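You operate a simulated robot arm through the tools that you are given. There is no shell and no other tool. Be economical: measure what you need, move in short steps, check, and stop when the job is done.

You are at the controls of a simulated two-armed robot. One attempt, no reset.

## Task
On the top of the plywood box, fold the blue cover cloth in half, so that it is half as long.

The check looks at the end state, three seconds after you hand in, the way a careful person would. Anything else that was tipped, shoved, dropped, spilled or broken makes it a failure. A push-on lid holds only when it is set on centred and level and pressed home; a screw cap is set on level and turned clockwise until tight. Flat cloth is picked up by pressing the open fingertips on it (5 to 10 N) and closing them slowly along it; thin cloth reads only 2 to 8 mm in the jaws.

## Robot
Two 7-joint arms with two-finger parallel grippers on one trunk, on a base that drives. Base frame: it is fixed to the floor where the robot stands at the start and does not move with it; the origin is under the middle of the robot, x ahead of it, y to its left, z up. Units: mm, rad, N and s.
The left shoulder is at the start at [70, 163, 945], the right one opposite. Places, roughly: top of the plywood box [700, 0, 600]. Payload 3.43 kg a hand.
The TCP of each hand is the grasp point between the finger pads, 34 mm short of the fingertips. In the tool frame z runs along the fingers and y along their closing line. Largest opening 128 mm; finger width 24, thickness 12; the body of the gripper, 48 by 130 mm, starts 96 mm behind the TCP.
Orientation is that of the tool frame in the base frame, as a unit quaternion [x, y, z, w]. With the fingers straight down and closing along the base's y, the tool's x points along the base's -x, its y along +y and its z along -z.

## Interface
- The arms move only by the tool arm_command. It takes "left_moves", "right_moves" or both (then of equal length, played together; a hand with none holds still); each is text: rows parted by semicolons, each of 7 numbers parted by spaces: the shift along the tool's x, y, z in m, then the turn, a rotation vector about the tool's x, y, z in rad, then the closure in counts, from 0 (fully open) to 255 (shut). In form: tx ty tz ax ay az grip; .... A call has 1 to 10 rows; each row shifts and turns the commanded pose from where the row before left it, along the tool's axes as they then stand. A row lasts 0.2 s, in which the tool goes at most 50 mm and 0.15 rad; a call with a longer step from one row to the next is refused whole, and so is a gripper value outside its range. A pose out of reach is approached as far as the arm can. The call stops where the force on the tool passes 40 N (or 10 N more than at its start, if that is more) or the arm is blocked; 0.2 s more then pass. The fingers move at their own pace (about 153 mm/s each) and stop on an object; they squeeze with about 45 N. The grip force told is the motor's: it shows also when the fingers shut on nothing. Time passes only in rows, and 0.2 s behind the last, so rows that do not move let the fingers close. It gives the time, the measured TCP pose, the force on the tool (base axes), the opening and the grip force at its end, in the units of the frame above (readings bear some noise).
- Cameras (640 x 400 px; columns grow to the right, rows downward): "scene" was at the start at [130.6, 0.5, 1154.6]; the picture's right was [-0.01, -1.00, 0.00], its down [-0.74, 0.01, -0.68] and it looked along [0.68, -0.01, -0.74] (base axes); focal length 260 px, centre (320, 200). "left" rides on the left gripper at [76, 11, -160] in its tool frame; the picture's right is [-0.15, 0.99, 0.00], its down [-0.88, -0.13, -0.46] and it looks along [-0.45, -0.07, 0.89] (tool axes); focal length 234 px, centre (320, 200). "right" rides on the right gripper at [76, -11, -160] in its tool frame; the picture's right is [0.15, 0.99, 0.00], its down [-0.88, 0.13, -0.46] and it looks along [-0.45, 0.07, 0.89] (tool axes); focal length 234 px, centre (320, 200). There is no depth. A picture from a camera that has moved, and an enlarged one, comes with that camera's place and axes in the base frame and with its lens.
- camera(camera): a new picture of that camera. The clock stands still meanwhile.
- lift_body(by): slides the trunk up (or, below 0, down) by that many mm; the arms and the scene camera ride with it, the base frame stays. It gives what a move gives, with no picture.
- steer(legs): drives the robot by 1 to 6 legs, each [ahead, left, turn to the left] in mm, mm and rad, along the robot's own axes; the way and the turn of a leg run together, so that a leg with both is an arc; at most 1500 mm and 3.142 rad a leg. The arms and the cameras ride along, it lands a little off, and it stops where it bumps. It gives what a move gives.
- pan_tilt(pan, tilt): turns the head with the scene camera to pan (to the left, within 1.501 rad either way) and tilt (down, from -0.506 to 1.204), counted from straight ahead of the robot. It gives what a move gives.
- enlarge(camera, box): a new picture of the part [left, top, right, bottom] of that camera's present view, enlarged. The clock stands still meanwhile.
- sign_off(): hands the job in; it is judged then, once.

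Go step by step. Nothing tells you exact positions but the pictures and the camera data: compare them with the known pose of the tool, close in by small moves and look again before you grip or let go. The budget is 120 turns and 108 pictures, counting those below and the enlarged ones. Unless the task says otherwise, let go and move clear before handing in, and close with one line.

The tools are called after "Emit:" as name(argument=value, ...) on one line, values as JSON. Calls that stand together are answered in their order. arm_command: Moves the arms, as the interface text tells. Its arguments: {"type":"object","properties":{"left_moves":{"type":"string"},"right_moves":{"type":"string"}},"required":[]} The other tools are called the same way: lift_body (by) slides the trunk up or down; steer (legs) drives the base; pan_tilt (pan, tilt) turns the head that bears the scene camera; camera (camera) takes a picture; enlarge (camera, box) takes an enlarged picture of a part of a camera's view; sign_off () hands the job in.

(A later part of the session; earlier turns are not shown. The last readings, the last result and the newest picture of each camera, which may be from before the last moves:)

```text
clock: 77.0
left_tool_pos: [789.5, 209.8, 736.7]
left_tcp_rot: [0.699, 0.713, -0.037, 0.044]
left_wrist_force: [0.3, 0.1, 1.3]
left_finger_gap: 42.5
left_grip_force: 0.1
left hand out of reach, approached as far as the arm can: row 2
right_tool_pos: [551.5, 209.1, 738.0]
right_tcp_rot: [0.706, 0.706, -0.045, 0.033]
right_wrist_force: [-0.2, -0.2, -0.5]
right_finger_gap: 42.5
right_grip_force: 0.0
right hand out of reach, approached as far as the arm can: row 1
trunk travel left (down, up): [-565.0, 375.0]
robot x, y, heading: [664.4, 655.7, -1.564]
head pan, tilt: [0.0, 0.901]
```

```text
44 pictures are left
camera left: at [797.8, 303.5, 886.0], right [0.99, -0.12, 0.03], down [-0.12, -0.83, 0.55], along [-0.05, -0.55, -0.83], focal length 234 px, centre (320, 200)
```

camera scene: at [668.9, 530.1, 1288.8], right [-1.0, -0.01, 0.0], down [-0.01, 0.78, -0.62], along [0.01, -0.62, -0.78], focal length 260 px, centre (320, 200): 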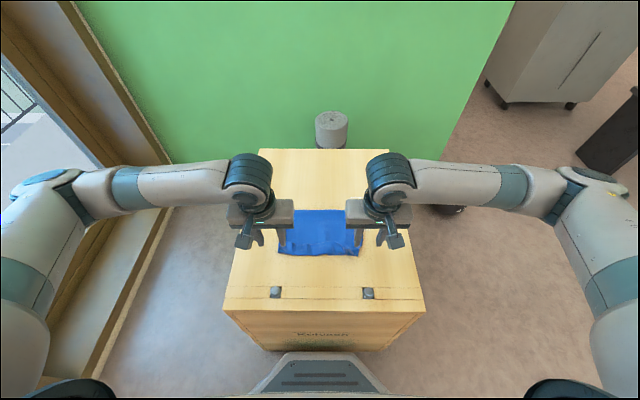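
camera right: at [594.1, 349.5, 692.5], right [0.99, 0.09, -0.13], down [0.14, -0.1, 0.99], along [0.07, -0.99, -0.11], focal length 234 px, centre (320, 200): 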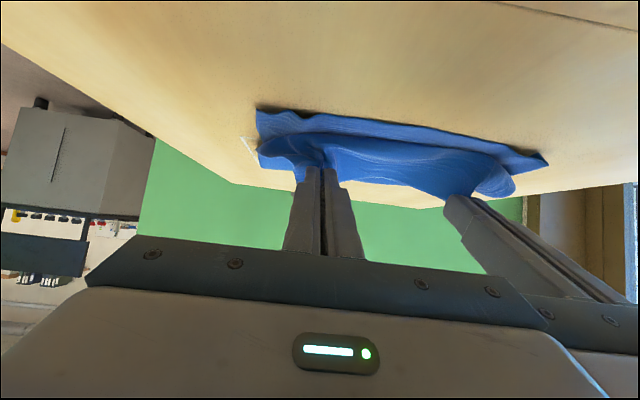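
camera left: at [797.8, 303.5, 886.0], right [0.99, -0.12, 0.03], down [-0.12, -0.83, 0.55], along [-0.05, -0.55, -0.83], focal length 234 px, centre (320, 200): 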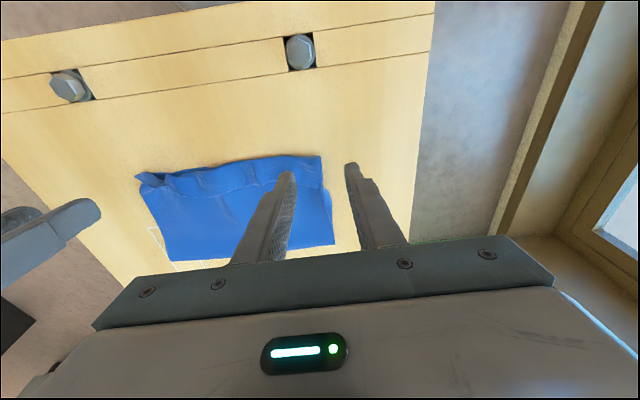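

Now I'll look at the folded cloth closely, spreading the hands a bit first.

Emit:
arm_command(left_moves="0 0.03 0 0 0.05 0 255;0 0.03 0 0 0.04 0 255", right_moves="0 -0.03 0 0 0.05 0 255;0 -0.03 0 0 0.04 0 255")

Emit:
enlarge(camera="scene", box=[250, 190, 394, 280])

Emit:
enlarge(camera="left", box=[60, 110, 320, 270])

```text
clock: 77.5
left_tool_pos: [849.5, 209.1, 737.2]
left_tcp_rot: [0.699, 0.715, -0.006, 0.012]
left_wrist_force: [0.3, -0.6, 0.4]
left_finger_gap: 0.0
left_grip_force: 33.2
right_tool_pos: [491.8, 212.2, 738.2]
right_tcp_rot: [0.707, 0.707, -0.013, 0.001]
right_wrist_force: [0.1, 0.0, 0.1]
right_finger_gap: 0.0
right_grip_force: 33.2
trunk travel left (down, up): [-565.0, 375.0]
robot x, y, heading: [665.1, 653.8, -1.561]
head pan, tilt: [0.0, 0.901]
```

```text
4.44 times, centred on (322, 235) of scene
camera zoom: at [668.8, 530.9, 1288.9], right [-1.0, -0.01, 0.0], down [-0.01, 0.78, -0.62], along [0.01, -0.62, -0.78], focal length 1156 px, centre (311, 44)
```

zoom: 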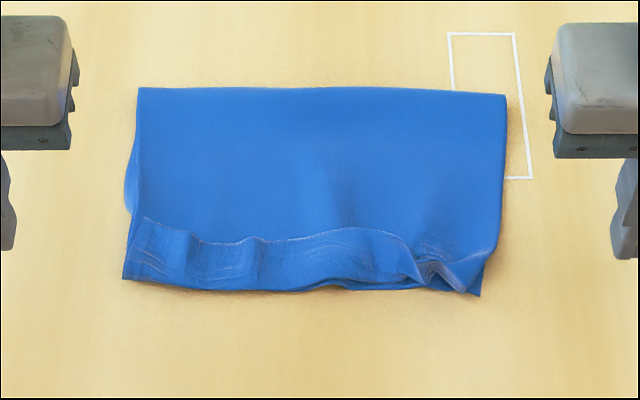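

```text
2.46 times, centred on (190, 190) of left
camera zoom: at [857.1, 289.3, 894.9], right [0.99, -0.13, 0.01], down [-0.12, -0.87, 0.48], along [-0.05, -0.47, -0.88], focal length 576 px, centre (640, 225)
```

zoom: 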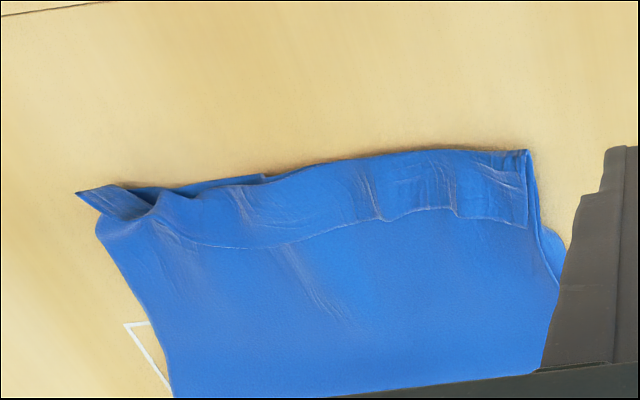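

The half-fold is there, but the last 30 mm or so of the top edge has turned back on itself as a hem. I'll place the open fingertips just behind the hem's free edge and sweep it toward me to flip it out.

Emit:
arm_command(left_moves="-0.027 -0.038 0 0 0 0 56;-0.026 -0.038 0 0 0 0 56;-0.026 -0.0385 0 0 0 0 56;0 0 0.03 0 0 0 56;0 0 0.025 0 0 0 56;0 0 0.02 0 0 0 56;0 0 0 0 0 0 56", right_moves="-0.028 0.036 0 0 0 0 56;-0.027 0.036 0 0 0 0 56;-0.027 0.036 0 0 0 0 56;0 0 0.03 0 0 0 56;0 0 0.025 0 0 0 56;0 0 0.02 0 0 0 56;0 0 0 0 0 0 56")

Emit:
enlarge(camera="left", box=[60, 110, 440, 300])

Emit:
enlarge(camera="right", box=[200, 110, 580, 300])

```text
clock: 79.2
left_tool_pos: [739.1, 127.7, 663.7]
left_tcp_rot: [0.699, 0.715, -0.007, 0.012]
left_wrist_force: [-0.2, -0.4, 0.3]
left_finger_gap: 100.0
left_grip_force: 0.1
right_tool_pos: [598.6, 125.2, 662.8]
right_tcp_rot: [0.708, 0.706, -0.014, 0.001]
right_wrist_force: [0.3, 0.0, -0.7]
right_finger_gap: 99.6
right_grip_force: 0.1
trunk travel left (down, up): [-565.0, 375.0]
robot x, y, heading: [663.4, 653.8, -1.557]
head pan, tilt: [0.0, 0.901]
```

```text
1.68 times, centred on (250, 205) of left
camera zoom: at [747.1, 209.1, 821.6], right [0.99, -0.13, 0.01], down [-0.12, -0.87, 0.48], along [-0.05, -0.47, -0.88], focal length 394 px, centre (438, 192)
```

zoom: 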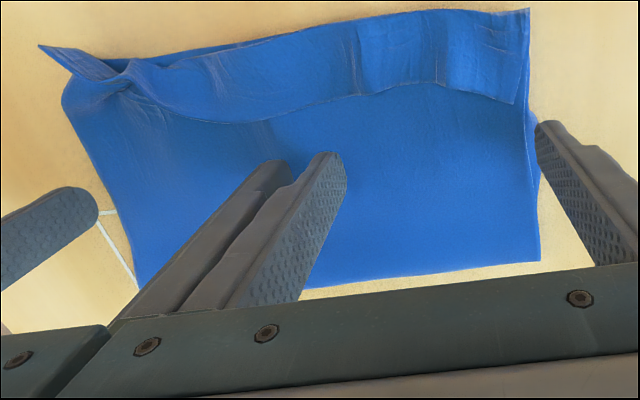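

```text
1.68 times, centred on (390, 205) of right
camera zoom: at [590.6, 203.9, 820.4], right [0.99, 0.14, -0.02], down [0.14, -0.87, 0.47], along [0.05, -0.47, -0.88], focal length 394 px, centre (202, 192)
```

zoom: 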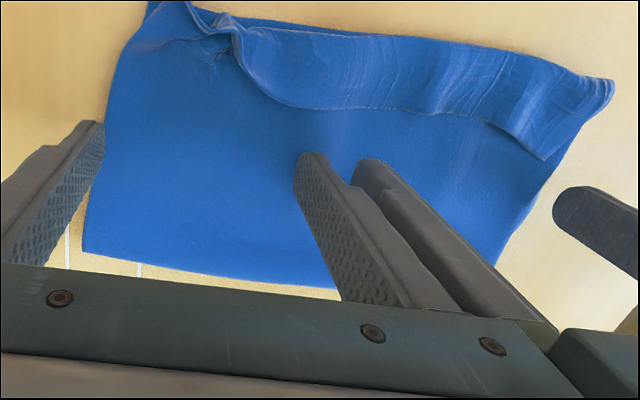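

Emit:
arm_command(left_moves="0 0.006 0 0 0 0 140;0 0.005 0 0 0 0 140;0 0 0.006 0 0 0 140;0 0 0.006 0 0 0 140;0 0 0.002 0 0 0 140;0 0 0 0 0 0 140", right_moves="0 0.008 0 0 0 0 140;0 0.007 0 0 0 0 140;0 0 0.006 0 0 0 140;0 0 0.005 0 0 0 140;0 0 0.002 0 0 0 140;0 0 0 0 0 0 140")

Emit:
enlarge(camera="left", box=[60, 80, 440, 270])

```text
clock: 80.5
left_tool_pos: [750.3, 128.6, 649.5]
left_tcp_rot: [0.7, 0.714, -0.006, 0.013]
left_wrist_force: [-0.1, -0.6, 0.4]
left_finger_gap: 57.5
left_grip_force: 0.1
right_tool_pos: [611.9, 124.5, 649.2]
right_tcp_rot: [0.708, 0.706, -0.015, 0.001]
right_wrist_force: [-0.2, -0.3, 0.4]
right_finger_gap: 57.9
right_grip_force: 0.0
trunk travel left (down, up): [-565.0, 375.0]
robot x, y, heading: [670.5, 656.5, -1.562]
head pan, tilt: [0.0, 0.901]
```

```text
1.68 times, centred on (250, 175) of left
camera zoom: at [757.2, 208.9, 807.4], right [0.99, -0.13, 0.01], down [-0.12, -0.87, 0.48], along [-0.05, -0.47, -0.88], focal length 394 px, centre (438, 242)
```

zoom: 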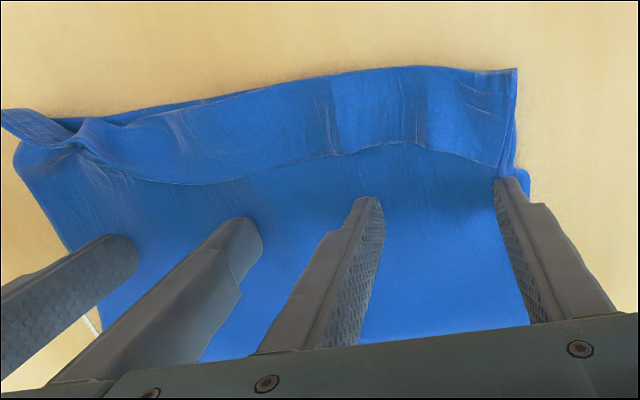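

Emit:
arm_command(left_moves="0.008 0 0.0003 0 0 0 140;0.008 0 0 0 0 0 140;0.008 0 0 0 0 0 140;0.008 0 0 0 0 0 140", right_moves="0.008 0 0.0003 0 0 0 140;0.008 0 0 0 0 0 140;0.008 0 0 0 0 0 140;0.01 0 0 0 0 0 140")

Emit:
enlarge(camera="left", box=[60, 80, 440, 270])

```text
clock: 81.5
left_tool_pos: [748.2, 159.8, 650.0]
left_tcp_rot: [0.699, 0.715, -0.005, 0.012]
left_wrist_force: [-0.5, 0.4, 0.6]
left_finger_gap: 57.7
left_grip_force: 0.1
right_tool_pos: [612.8, 158.7, 650.6]
right_tcp_rot: [0.708, 0.707, -0.015, 0.0]
right_wrist_force: [-0.1, 0.0, 1.1]
right_finger_gap: 57.6
right_grip_force: 0.0
trunk travel left (down, up): [-565.0, 375.0]
robot x, y, heading: [666.4, 657.5, -1.564]
head pan, tilt: [0.0, 0.901]
```

```text
1.68 times, centred on (250, 175) of left
camera zoom: at [755.2, 241.1, 806.7], right [0.99, -0.12, 0.01], down [-0.12, -0.87, 0.48], along [-0.05, -0.47, -0.88], focal length 394 px, centre (438, 242)
```

zoom: 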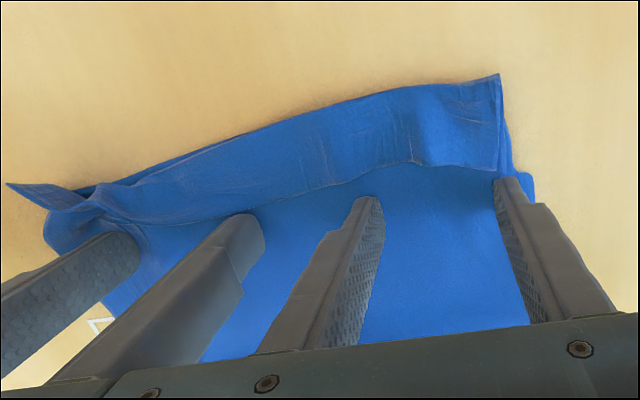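

Emit:
enlarge(camera="scene", box=[230, 180, 422, 300])

```text
3.33 times, centred on (326, 240) of scene
camera zoom: at [668.7, 530.7, 1288.9], right [-1.0, -0.01, 0.0], down [-0.01, 0.78, -0.62], along [0.01, -0.62, -0.78], focal length 867 px, centre (300, 67)
```

zoom: 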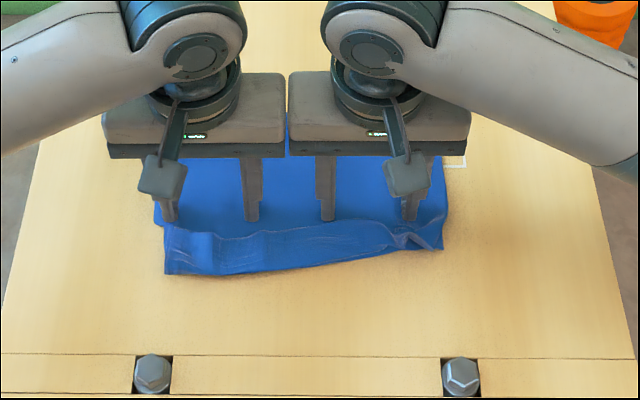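

The sweep pushed the light cloth along instead of flipping the hem. I'll pin the cloth with the left fingers behind the hem and sweep with the right hand only.

Emit:
arm_command(left_moves="0 0 0.002 0 0 0 140;0 0 0.002 0 0 0 140;0 0 0.001 0 0 0 140;0 0 0 0 0 0 140")

Emit:
arm_command(right_moves="0.008 0 0 0 0 0 140;0.008 0 0 0 0 0 140;0.008 0 0 0 0 0 140;0.008 0 0 0 0 0 140;0 0 0 0 0 0 140")

Emit:
enlarge(camera="left", box=[60, 80, 440, 270])

Emit:
enlarge(camera="right", box=[200, 80, 580, 270])

```text
clock: 82.5
left_tool_pos: [749.2, 160.0, 646.6]
left_tcp_rot: [0.699, 0.715, -0.008, 0.015]
left_wrist_force: [3.8, 0.6, 32.7]
left_finger_gap: 57.8
left_grip_force: 0.4
right_tool_pos: [613.1, 160.3, 651.1]
right_tcp_rot: [0.708, 0.707, -0.015, 0.001]
right_wrist_force: [0.0, -0.2, 0.7]
right_finger_gap: 58.0
right_grip_force: 0.1
trunk travel left (down, up): [-565.0, 375.0]
robot x, y, heading: [667.0, 653.7, -1.566]
head pan, tilt: [0.0, 0.901]
```

```text
clock: 83.3
left_tool_pos: [747.3, 159.2, 645.7]
left_tcp_rot: [0.699, 0.715, -0.008, 0.014]
left_wrist_force: [1.0, 5.0, 21.6]
left_finger_gap: 57.9
left_grip_force: 0.3
right_tool_pos: [612.7, 178.7, 650.2]
right_tcp_rot: [0.708, 0.707, -0.013, 0.002]
right_wrist_force: [0.7, 0.4, 0.3]
right_finger_gap: 57.8
right_grip_force: 0.0
trunk travel left (down, up): [-565.0, 375.0]
robot x, y, heading: [668.9, 651.4, -1.562]
head pan, tilt: [0.0, 0.901]
stopped in row 3 (left hand): the force on the tool passed its limit (the readings are from after the stop); the commanded pose is now the measured one
```

```text
1.68 times, centred on (250, 175) of left
camera zoom: at [755.4, 240.4, 803.2], right [0.99, -0.12, 0.01], down [-0.12, -0.87, 0.48], along [-0.05, -0.48, -0.88], focal length 394 px, centre (438, 242)
```

zoom: 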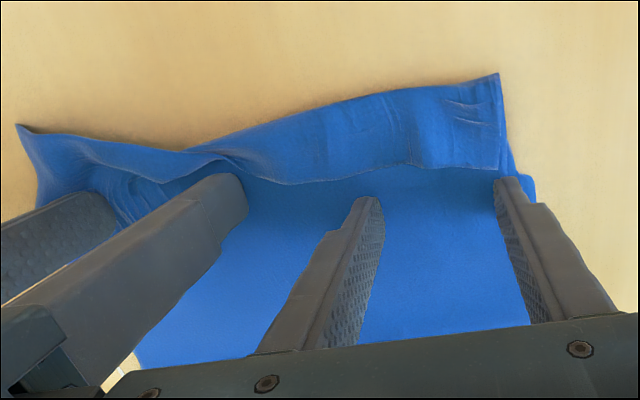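

```text
1.68 times, centred on (390, 175) of right
camera zoom: at [604.1, 258.3, 807.4], right [0.99, 0.14, -0.02], down [0.14, -0.87, 0.47], along [0.05, -0.47, -0.88], focal length 394 px, centre (202, 242)
```

zoom: 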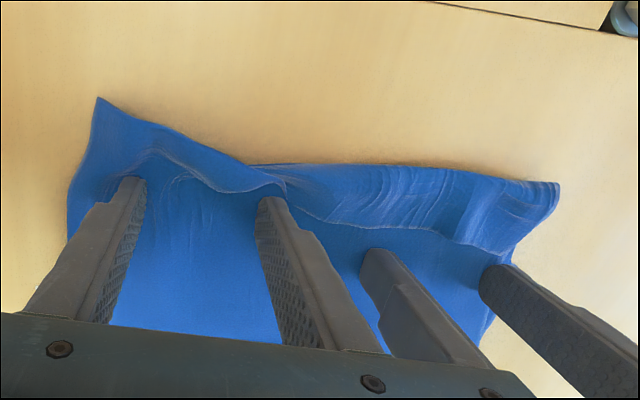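

That works: the right part of the hem flipped outward. I'll finish that sweep a bit further, easing the pin slightly.

Emit:
arm_command(left_moves="0 0 -0.0005 0 0 0 140;0 0 0 0 0 0 140;0 0 0 0 0 0 140;0 0 0 0 0 0 140", right_moves="0 0 0 0 0 0 140;0.007 0 0 0 0 0 140;0.007 0 0 0 0 0 140;0 0 0 0 0 0 140")

Emit:
enlarge(camera="right", box=[200, 80, 580, 270])

```text
clock: 84.3
left_tool_pos: [747.5, 159.1, 646.5]
left_tcp_rot: [0.699, 0.715, -0.008, 0.015]
left_wrist_force: [0.7, 2.2, 22.6]
left_finger_gap: 58.0
left_grip_force: 0.8
right_tool_pos: [613.1, 193.9, 650.6]
right_tcp_rot: [0.708, 0.706, -0.013, 0.001]
right_wrist_force: [-0.1, -0.8, -0.3]
right_finger_gap: 57.6
right_grip_force: 0.1
trunk travel left (down, up): [-565.0, 375.0]
robot x, y, heading: [667.5, 657.5, -1.564]
head pan, tilt: [0.0, 0.901]
```

```text
1.68 times, centred on (390, 175) of right
camera zoom: at [604.2, 272.3, 808.3], right [0.99, 0.14, -0.02], down [0.14, -0.87, 0.47], along [0.05, -0.47, -0.88], focal length 394 px, centre (202, 242)
```

zoom: 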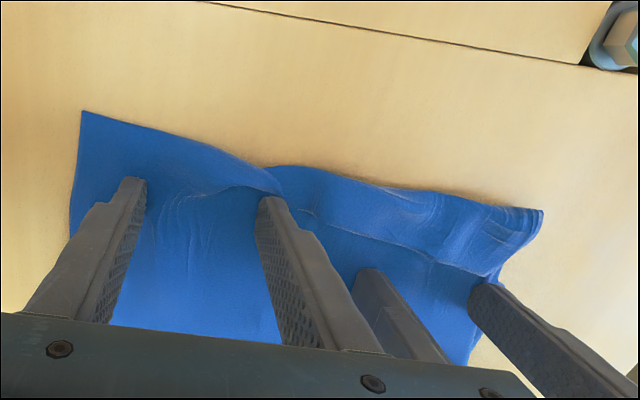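

Now the reverse: I'll pin with the right hand and sweep with the left.

Emit:
arm_command(left_moves="0 0 0 0 0 0 140;0 0 -0.002 0 0 0 140;0 0 -0.002 0 0 0 140;0 0 0 0 0 0 140", right_moves="0 0 0.002 0 0 0 140;0 0 0.0015 0 0 0 140;0 0 0.0005 0 0 0 140;0 0 0 0 0 0 140")

Emit:
arm_command(left_moves="0.008 0 0 0 0 0 140;0.008 0 0 0 0 0 140;0.008 0 0 0 0 0 140;0.008 0 0 0 0 0 140;0 0 0 0 0 0 140")

Emit:
enlarge(camera="left", box=[60, 80, 440, 270])

```text
clock: 85.3
left_tool_pos: [748.2, 160.8, 649.2]
left_tcp_rot: [0.7, 0.714, -0.007, 0.014]
left_wrist_force: [0.5, -0.6, -0.2]
left_finger_gap: 57.7
left_grip_force: 0.1
right_tool_pos: [612.6, 193.1, 647.7]
right_tcp_rot: [0.708, 0.706, -0.015, 0.003]
right_wrist_force: [-1.9, 1.0, 34.3]
right_finger_gap: 57.0
right_grip_force: 0.1
trunk travel left (down, up): [-565.0, 375.0]
robot x, y, heading: [666.7, 655.0, -1.567]
head pan, tilt: [0.0, 0.901]
```

```text
clock: 86.1
left_tool_pos: [746.9, 182.7, 648.3]
left_tcp_rot: [0.7, 0.714, -0.007, 0.013]
left_wrist_force: [0.7, -0.4, 0.4]
left_finger_gap: 58.0
left_grip_force: 0.0
right_tool_pos: [612.8, 191.7, 647.5]
right_tcp_rot: [0.707, 0.707, -0.014, 0.005]
right_wrist_force: [-2.0, 4.7, 22.8]
right_finger_gap: 56.6
right_grip_force: 0.0
trunk travel left (down, up): [-565.0, 375.0]
robot x, y, heading: [667.5, 651.5, -1.564]
head pan, tilt: [0.0, 0.901]
stopped in row 4 (right hand): the force on the tool passed its limit (the readings are from after the stop); the commanded pose is now the measured one
```

```text
1.68 times, centred on (250, 175) of left
camera zoom: at [755.3, 263.8, 805.3], right [0.99, -0.13, 0.01], down [-0.12, -0.87, 0.48], along [-0.05, -0.48, -0.88], focal length 394 px, centre (438, 242)
```

zoom: 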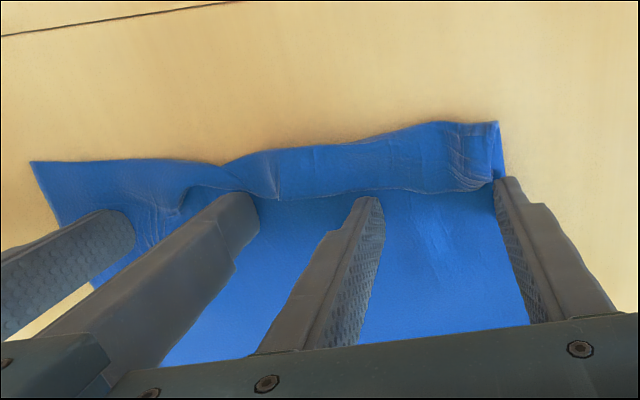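

Emit:
arm_command(left_moves="0 0 0.0005 0 0 0 140;0.007 0 0 0 0 0 140;0.007 0 0 0 0 0 140;0.007 0 0 0 0 0 140;0.007 0 0 0 0 0 140;0 0 0 0 0 0 140", right_moves="0 0 -0.0007 0 0 0 140;0 0 0 0 0 0 140;0 0 0 0 0 0 140;0 0 0 0 0 0 140;0 0 0 0 0 0 140;0 0 0 0 0 0 140")

Emit:
enlarge(camera="left", box=[60, 80, 440, 270])

```text
clock: 87.5
left_tool_pos: [747.8, 211.3, 647.4]
left_tcp_rot: [0.7, 0.714, -0.007, 0.013]
left_wrist_force: [-0.6, -0.4, 0.7]
left_finger_gap: 57.5
left_grip_force: 0.1
right_tool_pos: [611.3, 192.8, 647.8]
right_tcp_rot: [0.708, 0.706, -0.014, 0.004]
right_wrist_force: [1.0, 1.6, 25.5]
right_finger_gap: 57.7
right_grip_force: 0.1
trunk travel left (down, up): [-565.0, 375.0]
robot x, y, heading: [667.5, 656.2, -1.562]
head pan, tilt: [0.0, 0.901]
```

```text
1.68 times, centred on (250, 175) of left
camera zoom: at [755.4, 291.8, 804.3], right [0.99, -0.12, 0.01], down [-0.12, -0.87, 0.48], along [-0.05, -0.48, -0.88], focal length 394 px, centre (438, 242)
```

zoom: 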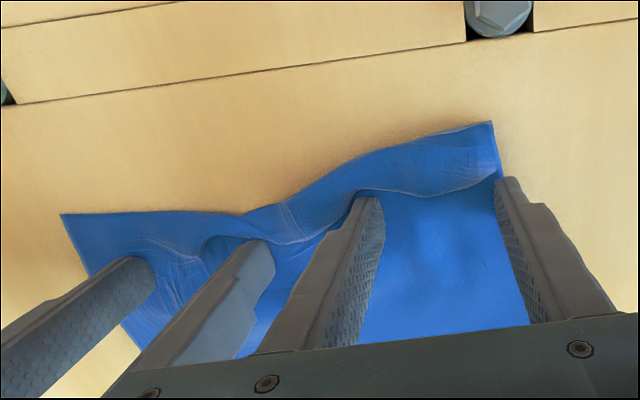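

Emit:
arm_command(left_moves="0 0 -0.02 0 0 0 140;0 0 -0.04 0 0 0 140;0 0.03 -0.03 0 0 0 140;0 0.04 0 0 0 0 140", right_moves="0 0 -0.02 0 0 0 140;0 0 -0.04 0 0 0 140;0 -0.03 -0.03 0 0 0 140;0 -0.04 0 0 0 0 140")

Emit:
enlarge(camera="scene", box=[250, 190, 394, 280])

Emit:
enlarge(camera="left", box=[40, 100, 320, 275])

```text
clock: 88.5
left_tool_pos: [815.5, 216.0, 740.7]
left_tcp_rot: [0.699, 0.714, -0.007, 0.013]
left_wrist_force: [0.3, 0.2, 0.2]
left_finger_gap: 57.6
left_grip_force: 0.0
right_tool_pos: [543.9, 195.4, 737.3]
right_tcp_rot: [0.708, 0.706, -0.014, 0.003]
right_wrist_force: [0.0, 1.1, 0.4]
right_finger_gap: 57.7
right_grip_force: 0.0
trunk travel left (down, up): [-565.0, 375.0]
robot x, y, heading: [668.7, 651.1, -1.559]
head pan, tilt: [0.0, 0.901]
```

```text
4.44 times, centred on (322, 235) of scene
camera zoom: at [669.0, 531.2, 1288.9], right [-1.0, -0.01, 0.0], down [-0.01, 0.78, -0.62], along [0.01, -0.62, -0.78], focal length 1156 px, centre (311, 44)
```

zoom: 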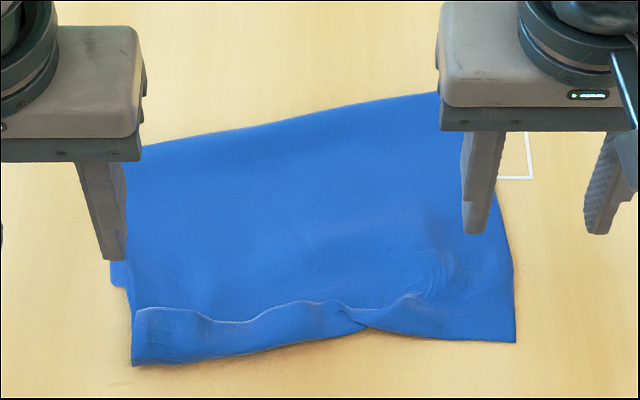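

```text
2.29 times, centred on (180, 188) of left
camera zoom: at [823.1, 297.5, 897.5], right [0.99, -0.13, 0.01], down [-0.12, -0.87, 0.48], along [-0.05, -0.48, -0.88], focal length 535 px, centre (640, 229)
```

zoom: 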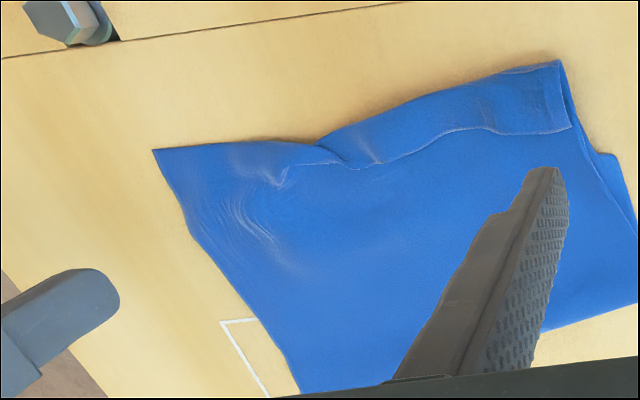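

The right half is flat now, and only the left part of the hem remains. I'll pin with the right hand nearer to it (x≈665, y≈115) and sweep the left part with the left hand.

Emit:
arm_command(left_moves="-0.01 -0.021 0 0 0 0 140;-0.01 -0.021 0 0 0 0 140;-0.01 -0.021 0 0 0 0 140;0 0 0 0 0 0 140;0 0 0.03 0 0 0 140;0 0 0.03 0 0 0 140;0 0 0.018 0 0 0 140;0 0 0.009 0 0 0 140;0 0 0 0 0 0 140", right_moves="-0.027 0.04 0 0 0 0 140;-0.027 0.04 0 0 0 0 140;-0.026 0.04 0 0 0 0 140;0 0 0.03 0 0 0 140;0 0 0.03 0 0 0 140;0 0 0.02 0 0 0 140;0 0 0.006 0 0 0 140;0 0 0.003 0 0 0 140;0 0 0 0 0 0 140")

Emit:
enlarge(camera="left", box=[60, 80, 440, 270])

```text
clock: 90.5
left_tool_pos: [754.7, 179.3, 652.4]
left_tcp_rot: [0.699, 0.715, -0.008, 0.013]
left_wrist_force: [0.0, -1.0, 0.3]
left_finger_gap: 57.8
left_grip_force: 0.0
right_tool_pos: [662.3, 111.6, 647.7]
right_tcp_rot: [0.708, 0.707, -0.013, 0.003]
right_wrist_force: [-0.2, -0.1, 0.3]
right_finger_gap: 57.8
right_grip_force: 0.0
trunk travel left (down, up): [-565.0, 375.0]
robot x, y, heading: [664.8, 653.9, -1.564]
head pan, tilt: [0.0, 0.901]
```

```text
1.68 times, centred on (250, 175) of left
camera zoom: at [762.8, 261.1, 809.3], right [0.99, -0.13, 0.01], down [-0.12, -0.87, 0.48], along [-0.05, -0.48, -0.88], focal length 394 px, centre (438, 242)
```

zoom: 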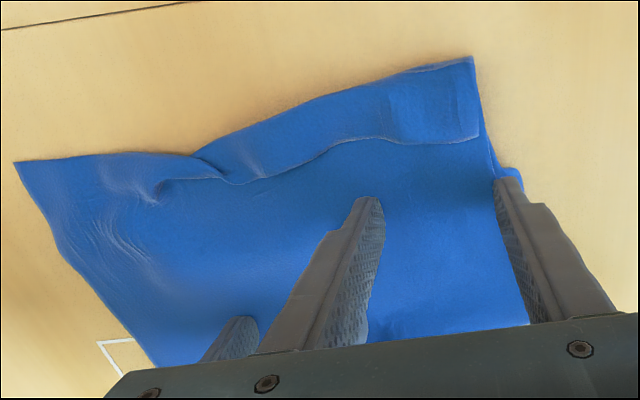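

Emit:
arm_command(left_moves="0 -0.005 0.0015 0 0 0 165;0 -0.004 0.0015 0 0 0 165;0 0 0 0 0 0 165;0 0 0 0 0 0 165", right_moves="0 0 0.0015 0 0 0 140;0 0 0.001 0 0 0 140;0 0 0.0005 0 0 0 140;0 0 0 0 0 0 140")

Emit:
arm_command(left_moves="0.008 0 0 0 0 0 165;0.008 0 0 0 0 0 165;0.008 0 0 0 0 0 165;0.008 0 0 0 0 0 165;0.008 0 0 0 0 0 165;0.008 0 0 0 0 0 165;0 0 0 0 0 0 165")

Emit:
enlarge(camera="left", box=[60, 80, 440, 270])

```text
clock: 91.5
left_tool_pos: [745.8, 179.5, 650.2]
left_tcp_rot: [0.7, 0.714, -0.007, 0.013]
left_wrist_force: [1.2, 0.1, -0.4]
left_finger_gap: 45.3
left_grip_force: 0.0
right_tool_pos: [662.0, 112.3, 645.9]
right_tcp_rot: [0.708, 0.707, -0.014, 0.003]
right_wrist_force: [-3.3, -2.5, 15.9]
right_finger_gap: 56.7
right_grip_force: 0.0
trunk travel left (down, up): [-565.0, 375.0]
robot x, y, heading: [665.1, 652.5, -1.561]
head pan, tilt: [0.0, 0.901]
```

```text
clock: 93.1
left_tool_pos: [746.4, 229.7, 648.9]
left_tcp_rot: [0.699, 0.715, -0.007, 0.014]
left_wrist_force: [-0.5, 0.1, 0.0]
left_finger_gap: 45.3
left_grip_force: 0.1
right_tool_pos: [662.9, 112.2, 646.8]
right_tcp_rot: [0.708, 0.706, -0.014, 0.003]
right_wrist_force: [-1.4, -5.8, 24.3]
right_finger_gap: 56.5
right_grip_force: 0.1
trunk travel left (down, up): [-565.0, 375.0]
robot x, y, heading: [663.4, 654.6, -1.567]
head pan, tilt: [0.0, 0.901]
```

```text
1.68 times, centred on (250, 175) of left
camera zoom: at [753.2, 310.1, 805.4], right [0.99, -0.13, 0.01], down [-0.12, -0.87, 0.48], along [-0.05, -0.48, -0.88], focal length 394 px, centre (438, 242)
```

zoom: 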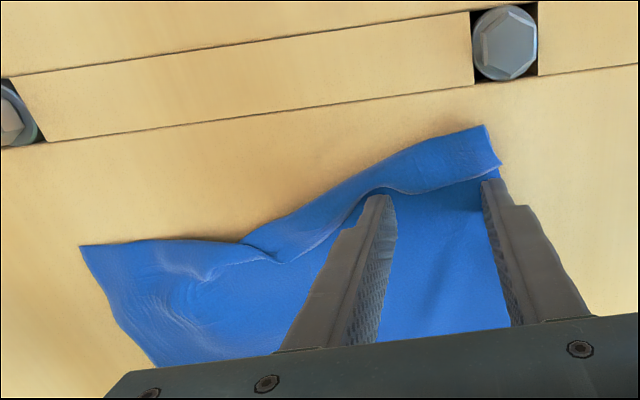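

Emit:
arm_command(left_moves="0.008 0 0.0003 0 0 0 165;0.008 0 0 0 0 0 165;0.008 0 0 0 0 0 165;0 0 0 0 0 0 165")

Emit:
enlarge(camera="left", box=[60, 80, 440, 270])

Emit:
enlarge(camera="scene", box=[230, 180, 422, 300])

```text
clock: 94.1
left_tool_pos: [744.9, 252.2, 647.1]
left_tcp_rot: [0.7, 0.714, -0.007, 0.015]
left_wrist_force: [0.9, -0.7, 0.2]
left_finger_gap: 45.1
left_grip_force: 0.0
right_tool_pos: [662.5, 111.1, 646.6]
right_tcp_rot: [0.708, 0.706, -0.015, 0.003]
right_wrist_force: [-1.2, -7.1, 26.7]
right_finger_gap: 56.6
right_grip_force: 0.0
trunk travel left (down, up): [-565.0, 375.0]
robot x, y, heading: [665.7, 655.9, -1.564]
head pan, tilt: [0.0, 0.901]
```

```text
1.68 times, centred on (250, 175) of left
camera zoom: at [752.2, 334.0, 804.2], right [0.99, -0.12, 0.01], down [-0.12, -0.87, 0.48], along [-0.05, -0.48, -0.88], focal length 394 px, centre (438, 242)
```

zoom: 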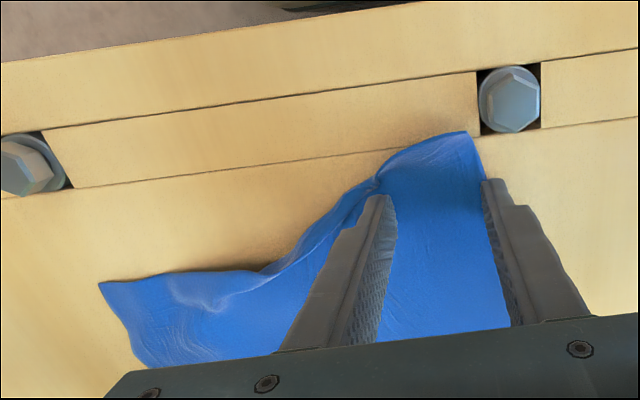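

```text
3.33 times, centred on (326, 240) of scene
camera zoom: at [668.6, 532.2, 1289.1], right [-1.0, -0.01, 0.0], down [-0.01, 0.78, -0.62], along [0.01, -0.62, -0.78], focal length 867 px, centre (300, 67)
```

zoom: 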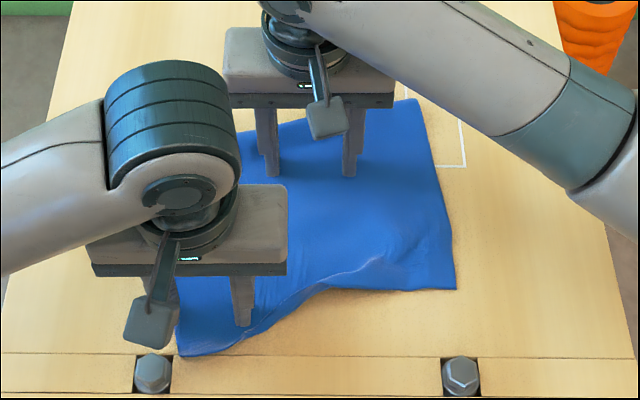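

The hem has flipped out along the whole edge. I'll raise the hands clear and inspect the shape.

Emit:
arm_command(left_moves="0 0 -0.02 0 0 0 165;0 0 -0.04 0 0 0 165;0 0.03 -0.03 0 0 0 165;0 0.04 0 0 0 0 165;0 0.02 0 0 0 0 165", right_moves="0 0 -0.02 0 0 0 140;0 0 -0.04 0 0 0 140;0 -0.04 -0.03 0 0 0 140;0 -0.05 0 0 0 0 140;0 -0.05 0 0 0 0 140")

Emit:
enlarge(camera="scene", box=[230, 180, 422, 300])

Emit:
enlarge(camera="left", box=[0, 60, 400, 310])

```text
clock: 95.3
left_tool_pos: [832.4, 256.3, 736.1]
left_tcp_rot: [0.699, 0.715, -0.007, 0.014]
left_wrist_force: [-0.3, 1.2, 0.4]
left_finger_gap: 45.4
left_grip_force: 0.0
right_tool_pos: [521.8, 114.9, 739.4]
right_tcp_rot: [0.707, 0.707, -0.013, 0.003]
right_wrist_force: [0.6, -0.4, 0.0]
right_finger_gap: 57.8
right_grip_force: 0.1
trunk travel left (down, up): [-565.0, 375.0]
robot x, y, heading: [665.0, 649.7, -1.56]
head pan, tilt: [0.0, 0.901]
```

```text
3.33 times, centred on (326, 240) of scene
camera zoom: at [667.8, 531.0, 1288.9], right [-1.0, -0.01, 0.0], down [-0.01, 0.78, -0.62], along [0.01, -0.62, -0.78], focal length 867 px, centre (300, 67)
```

zoom: 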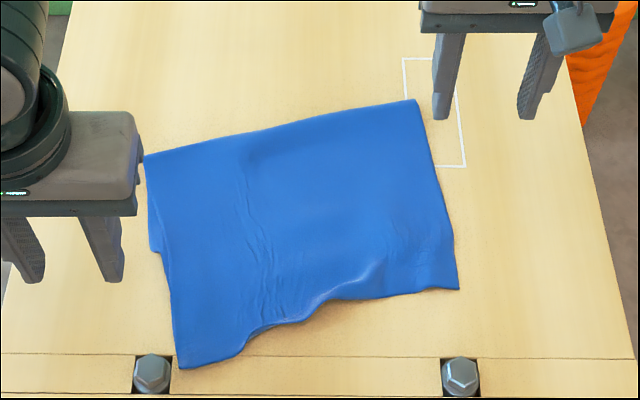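

```text
1.60 times, centred on (200, 185) of left
camera zoom: at [839.7, 337.6, 892.9], right [0.99, -0.13, 0.01], down [-0.12, -0.87, 0.48], along [-0.05, -0.48, -0.88], focal length 375 px, centre (512, 224)
```

zoom: 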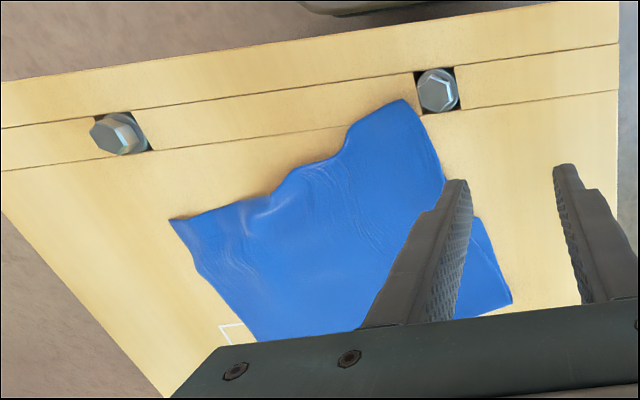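

The top layer is fully open now, but the stack is skewed and the near-left corner is too far out at about (768,290). I'll re-grip both near corners of the top layer, where they overhang onto bare wood, straighten the cloth by lifting it back, and lay it down again.

Emit:
arm_command(left_moves="0.003 -0.033 0 0 0 0 170;0.003 -0.033 0 0 0 0 170;0.004 -0.033 0 0 0 0 170;0 0 0.025 0 0 0 170;0 0 0.025 0 0 0 170;0 0 0.025 0 0 0 170;0 0 0 0 0 0 170", right_moves="0.035 0.019 0 0 0 0 170;0.035 0.02 0 0 0 0 170;0.035 0.019 0 0 0 0 170;0 0 0.025 0 0 0 170;0 0 0.025 0 0 0 170;0 0 0.025 0 0 0 170;0 0 0 0 0 0 170")

Emit:
enlarge(camera="left", box=[100, 80, 420, 240])

Emit:
enlarge(camera="right", box=[220, 80, 540, 240])

```text
clock: 96.9
left_tool_pos: [735.0, 262.0, 660.2]
left_tcp_rot: [0.7, 0.714, -0.007, 0.013]
left_wrist_force: [-0.4, 0.0, 0.5]
left_finger_gap: 42.6
left_grip_force: 0.0
right_tool_pos: [581.3, 217.7, 659.2]
right_tcp_rot: [0.707, 0.707, -0.014, 0.002]
right_wrist_force: [-0.8, 0.4, 0.1]
right_finger_gap: 42.3
right_grip_force: 0.1
trunk travel left (down, up): [-565.0, 375.0]
robot x, y, heading: [668.9, 653.7, -1.564]
head pan, tilt: [0.0, 0.901]
```

```text
2.00 times, centred on (260, 160) of left
camera zoom: at [742.6, 343.1, 816.9], right [0.99, -0.13, 0.01], down [-0.12, -0.87, 0.48], along [-0.05, -0.48, -0.88], focal length 468 px, centre (440, 280)
```

zoom: 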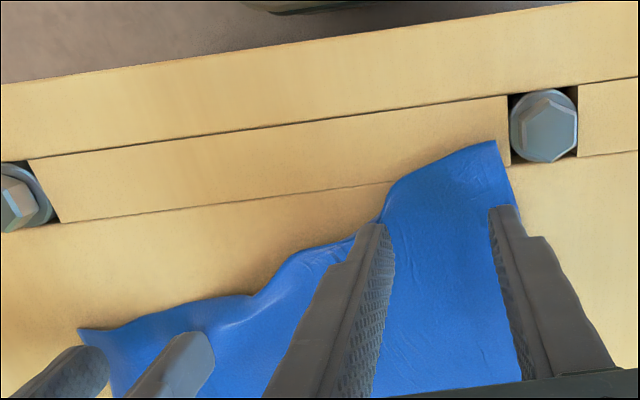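

```text
2.00 times, centred on (380, 160) of right
camera zoom: at [572.9, 296.6, 816.4], right [0.99, 0.14, -0.02], down [0.14, -0.87, 0.47], along [0.05, -0.47, -0.88], focal length 468 px, centre (200, 280)
```

zoom: 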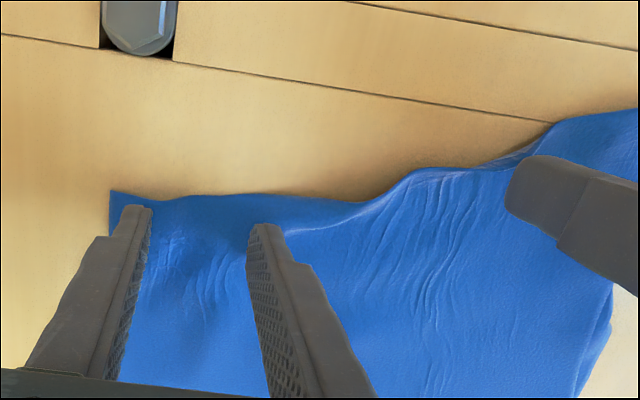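

Emit:
arm_command(left_moves="0.008 -0.007 0 0 0 0 170;0 0 0.006 0 0 0 170;0 0 0.006 0 0 0 170;0 0 0.0015 0 0 0 170;0 0 0.001 0 0 0 170;0 0 0 0 0 0 170;0 0 0 0 0 0 170", right_moves="0 0.001 0 0 0 0 170;0 0 0.006 0 0 0 170;0 0 0.006 0 0 0 170;0 0 0.0015 0 0 0 170;0 0 0 0 0 0 170;0 0 0 0 0 0 170;0 0 0 0 0 0 170")

```text
clock: 98.5
left_tool_pos: [726.7, 268.9, 646.1]
left_tcp_rot: [0.699, 0.715, -0.007, 0.014]
left_wrist_force: [-0.7, -0.7, 5.8]
left_finger_gap: 42.8
left_grip_force: 0.3
right_tool_pos: [582.2, 217.8, 646.2]
right_tcp_rot: [0.708, 0.706, -0.014, 0.002]
right_wrist_force: [-0.9, 0.3, 4.1]
right_finger_gap: 42.6
right_grip_force: 0.0
trunk travel left (down, up): [-565.0, 375.0]
robot x, y, heading: [665.3, 657.4, -1.564]
head pan, tilt: [0.0, 0.901]
```

Emit:
arm_command(left_moves="0 0 0.0012 0 0 0 170;0 0 0 0 0 0 170;0 0 0 0 0 0 170", right_moves="0 0 0.0013 0 0 0 170;0 0 0 0 0 0 170;0 0 0 0 0 0 170")

Emit:
arm_command(left_moves="0 0 0 0 0 0 178;0 0 0 0 0 0 186;0 0 0 0 0 0 194;0 0 0 0 0 0 202;0 0 0 0 0 0 210;0 0 0 0 0 0 218;0 0 0 0 0 0 226;0 0 0 0 0 0 235;0 0 0 0 0 0 245;0 0 0 0 0 0 255", right_moves="0 0 0 0 0 0 178;0 0 0 0 0 0 186;0 0 0 0 0 0 194;0 0 0 0 0 0 202;0 0 0 0 0 0 210;0 0 0 0 0 0 218;0 0 0 0 0 0 226;0 0 0 0 0 0 235;0 0 0 0 0 0 245;0 0 0 0 0 0 255")

```text
clock: 99.3
left_tool_pos: [727.0, 269.0, 645.4]
left_tcp_rot: [0.699, 0.715, -0.009, 0.014]
left_wrist_force: [-1.9, -2.3, 18.6]
left_finger_gap: 42.9
left_grip_force: 0.1
right_tool_pos: [582.2, 218.5, 645.8]
right_tcp_rot: [0.708, 0.706, -0.015, 0.004]
right_wrist_force: [0.6, -0.5, 19.2]
right_finger_gap: 42.9
right_grip_force: 0.3
trunk travel left (down, up): [-565.0, 375.0]
robot x, y, heading: [667.3, 657.5, -1.561]
head pan, tilt: [0.0, 0.901]
```

```text
clock: 101.5
left_tool_pos: [726.9, 270.0, 645.7]
left_tcp_rot: [0.7, 0.714, -0.009, 0.014]
left_wrist_force: [-13.4, -3.2, 18.3]
left_finger_gap: 2.0
left_grip_force: 37.2
right_tool_pos: [582.2, 219.0, 645.7]
right_tcp_rot: [0.708, 0.706, -0.015, 0.004]
right_wrist_force: [11.7, 2.9, 24.5]
right_finger_gap: 2.5
right_grip_force: 37.5
trunk travel left (down, up): [-565.0, 375.0]
robot x, y, heading: [667.8, 652.3, -1.559]
head pan, tilt: [0.0, 0.901]
```

Both corners of the top layer are gripped (2.0 and 2.5 mm). I'll lift and bring the hands back level with each other, above the fold.

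Emit:
arm_command(left_moves="-0.005 -0.001 -0.015 0 0 0 255;-0.015 -0.001 -0.025 0 0 0 255;-0.031 0 -0.014 0 0 0 255;-0.031 0 -0.014 0 0 0 255;-0.031 0 -0.014 0 0 0 255;-0.031 0 -0.014 0 0 0 255;-0.031 0 -0.014 0 0 0 255;-0.031 0 -0.014 0 0 0 255;-0.031 0 -0.014 0 0 0 255;-0.031 0 -0.014 0 0 0 255", right_moves="0 0.001 -0.015 0 0 0 255;0 0.001 -0.025 0 0 0 255;-0.027 0 -0.014 0 0 0 255;-0.027 0 -0.014 0 0 0 255;-0.027 0 -0.014 0 0 0 255;-0.027 0 -0.014 0 0 0 255;-0.027 0 -0.014 0 0 0 255;-0.027 0 -0.014 0 0 0 255;-0.027 0 -0.014 0 0 0 255;-0.027 0 -0.014 0 0 0 255")

Emit:
camera(camera="scene")

```text
clock: 103.7
left_tool_pos: [732.8, 4.5, 802.7]
left_tcp_rot: [0.7, 0.714, -0.006, 0.013]
left_wrist_force: [-1.8, 0.0, -0.4]
left_finger_gap: 2.3
left_grip_force: 36.9
right_tool_pos: [588.6, 5.7, 800.7]
right_tcp_rot: [0.707, 0.707, -0.013, 0.001]
right_wrist_force: [2.2, -0.2, -0.7]
right_finger_gap: 2.4
right_grip_force: 37.2
trunk travel left (down, up): [-565.0, 375.0]
robot x, y, heading: [664.4, 656.1, -1.567]
head pan, tilt: [0.0, 0.901]
```

```text
21 pictures are left
camera scene: at [668.8, 529.7, 1288.7], right [-1.0, -0.01, 0.0], down [-0.01, 0.78, -0.62], along [0.01, -0.62, -0.78], focal length 260 px, centre (320, 200)
```

scene: 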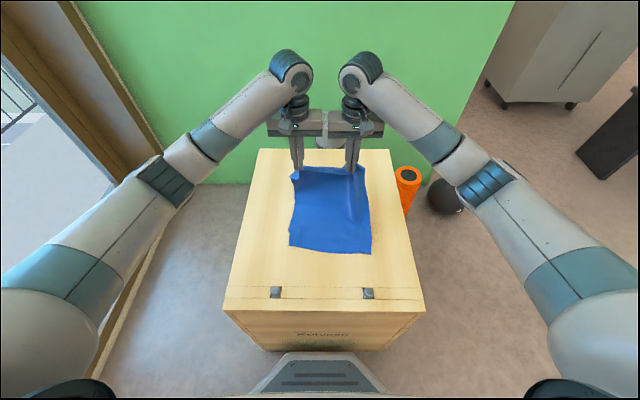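

Emit:
enlarge(camera="scene", box=[260, 150, 404, 270])

```text
3.33 times, centred on (332, 210) of scene
camera zoom: at [668.8, 529.7, 1288.7], right [-1.0, -0.01, 0.0], down [-0.01, 0.78, -0.62], along [0.01, -0.62, -0.78], focal length 867 px, centre (280, 167)
```

zoom: 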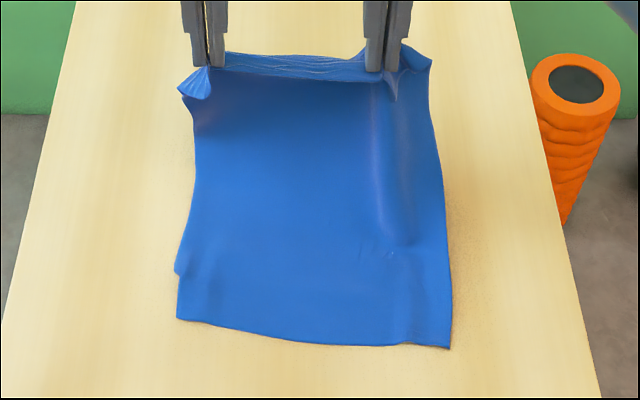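

The sheet now hangs clean with the bottom half flat; its bottom edge runs from (768,165) to (529,187). I'll lay the flap down on an arc onto that edge, stopping about 10 mm above it.

Emit:
arm_command(left_moves="0.0355 0 0.01 0 0 0 255;0.025 0 0.011 0 0 0 255;0.023 0 0.015 0 0 0 255;0.019 0 0.02 0 0 0 255;0.015 0 0.02 0 0 0 255;0.012 0 0.025 0 0 0 255;0.006 0.001 0.02 0 0 0 255;0.003 0.001 0.015 0 0 0 255;0 0.001 0.01 0 0 0 255;0 0 0 0 0 0 255", right_moves="0.039 0 0.004 0 0 0 255;0.03 0 0.01 0 0 0 255;0.03 0 0.018 0 0 0 255;0.025 0 0.024 0 0 0 255;0.018 0 0.022 0 0 0 255;0.014 0 0.024 0 0 0 255;0.008 0 0.018 0 0 0 255;0.005 0 0.014 0 0 0 255;0.001 0 0.01 0 0 0 255;0 0 0 0 0 0 255")

Emit:
enlarge(camera="scene", box=[250, 190, 394, 280])

Emit:
camera(camera="left")

```text
clock: 105.9
left_tool_pos: [733.4, 142.2, 654.4]
left_tcp_rot: [0.7, 0.714, -0.008, 0.012]
left_wrist_force: [-26.6, 7.5, -0.3]
left_finger_gap: 2.0
left_grip_force: 36.5
right_tool_pos: [584.7, 170.7, 655.6]
right_tcp_rot: [0.707, 0.707, -0.013, 0.005]
right_wrist_force: [27.3, -8.8, 0.7]
right_finger_gap: 2.1
right_grip_force: 36.8
trunk travel left (down, up): [-565.0, 375.0]
robot x, y, heading: [665.7, 654.0, -1.563]
head pan, tilt: [0.0, 0.901]
```

```text
4.44 times, centred on (322, 235) of scene
camera zoom: at [668.9, 530.5, 1288.9], right [-1.0, -0.01, 0.0], down [-0.01, 0.78, -0.62], along [0.01, -0.62, -0.78], focal length 1156 px, centre (311, 44)
```

zoom: 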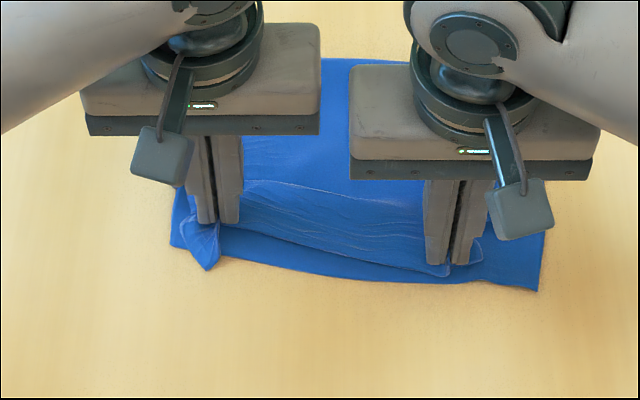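

```text
18 pictures are left
camera left: at [740.4, 223.2, 810.7], right [0.99, -0.13, 0.01], down [-0.12, -0.87, 0.48], along [-0.05, -0.48, -0.88], focal length 234 px, centre (320, 200)
```

left: 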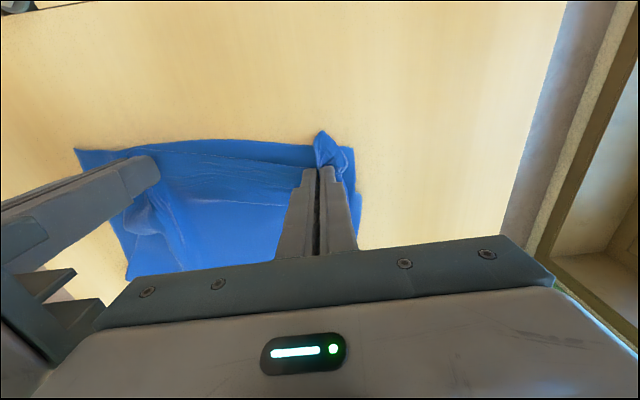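

The layering is right, with the top edge about 12–15 mm short of the bottom edge and some tension between the hands. I'll ease the tension, move 12 mm further toward the edge, lower, and open only slightly so the layers aren't pushed.

Emit:
arm_command(left_moves="0.004 -0.0015 0 0 0 0 255;0.004 -0.0015 0.002 0 0 0 255;0.004 0 0.003 0 0 0 255;0.002 0 0.0015 0 0 0 255;0 0 0 0 0 0 255", right_moves="0.003 0.0015 0 0 0 0 255;0.003 0.0015 0.002 0 0 0 255;0.003 0 0.003 0 0 0 255;0.001 0 0.0015 0 0 0 255;0 0 0 0 0 0 255")

Emit:
arm_command(left_moves="0 0 0 0 0 0 240;0 0 0 0 0 0 228;0 0 0 0 0 0 220;0 0 -0.004 0 0 0 220;0 0 -0.02 0 0 0 220;0 0 -0.03 0 0 0 220;0 0 -0.03 0 0 0 220;0 0.03 0 0 0 0 220;0 0.03 0 0 0 0 255;0 0 0 0 0 0 255", right_moves="0 0 0 0 0 0 240;0 0 0 0 0 0 228;0 0 0 0 0 0 220;0 0 -0.004 0 0 0 220;0 0 -0.02 0 0 0 220;0 0 -0.03 0 0 0 220;0 0 -0.03 0 0 0 220;0 -0.03 0 0 0 0 220;0 -0.03 0 0 0 0 255;0 0 0 0 0 0 255")

Emit:
enlarge(camera="scene", box=[250, 190, 394, 280])

```text
clock: 107.1
left_tool_pos: [729.3, 154.0, 647.1]
left_tcp_rot: [0.699, 0.715, -0.007, 0.013]
left_wrist_force: [-10.5, 2.4, 1.9]
left_finger_gap: 2.1
left_grip_force: 36.8
right_tool_pos: [587.9, 180.3, 647.3]
right_tcp_rot: [0.708, 0.706, -0.013, 0.002]
right_wrist_force: [10.3, -3.8, 3.1]
right_finger_gap: 2.4
right_grip_force: 37.3
trunk travel left (down, up): [-565.0, 375.0]
robot x, y, heading: [665.7, 651.5, -1.564]
head pan, tilt: [0.0, 0.901]
```

```text
clock: 109.3
left_tool_pos: [786.7, 157.1, 732.6]
left_tcp_rot: [0.7, 0.714, -0.006, 0.013]
left_wrist_force: [-0.4, -0.1, -0.7]
left_finger_gap: 0.1
left_grip_force: 33.4
right_tool_pos: [526.7, 181.3, 731.6]
right_tcp_rot: [0.708, 0.706, -0.013, 0.003]
right_wrist_force: [-0.6, -0.5, 0.7]
right_finger_gap: 0.0
right_grip_force: 33.7
trunk travel left (down, up): [-565.0, 375.0]
robot x, y, heading: [665.7, 650.4, -1.562]
head pan, tilt: [0.0, 0.901]
```

```text
4.44 times, centred on (322, 235) of scene
camera zoom: at [668.9, 530.0, 1288.8], right [-1.0, -0.01, 0.0], down [-0.01, 0.78, -0.62], along [0.01, -0.62, -0.78], focal length 1156 px, centre (311, 44)
```

zoom: 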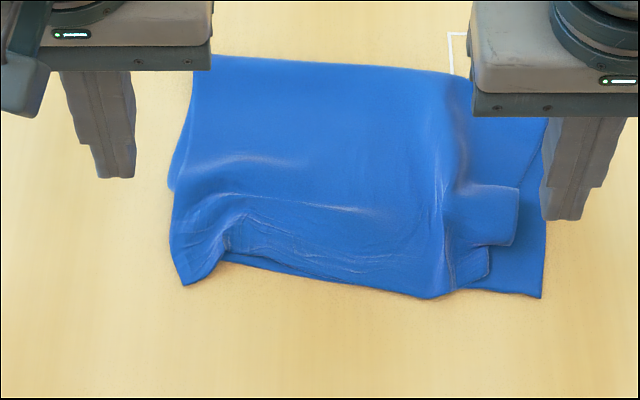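

Emit:
enlarge(camera="right", box=[220, 80, 540, 280])

```text
2.00 times, centred on (380, 180) of right
camera zoom: at [518.2, 261.3, 889.6], right [0.99, 0.14, -0.02], down [0.14, -0.87, 0.47], along [0.05, -0.47, -0.88], focal length 468 px, centre (200, 240)
```

zoom: 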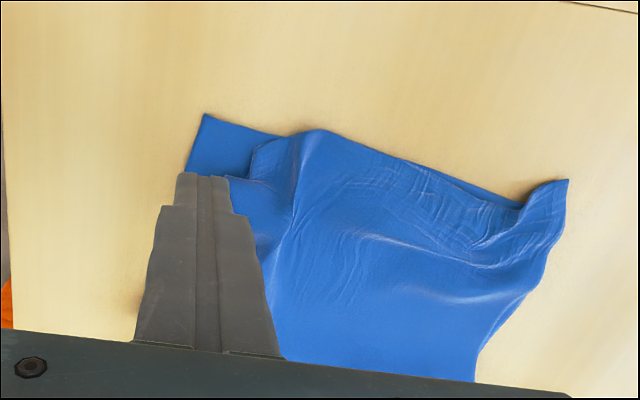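

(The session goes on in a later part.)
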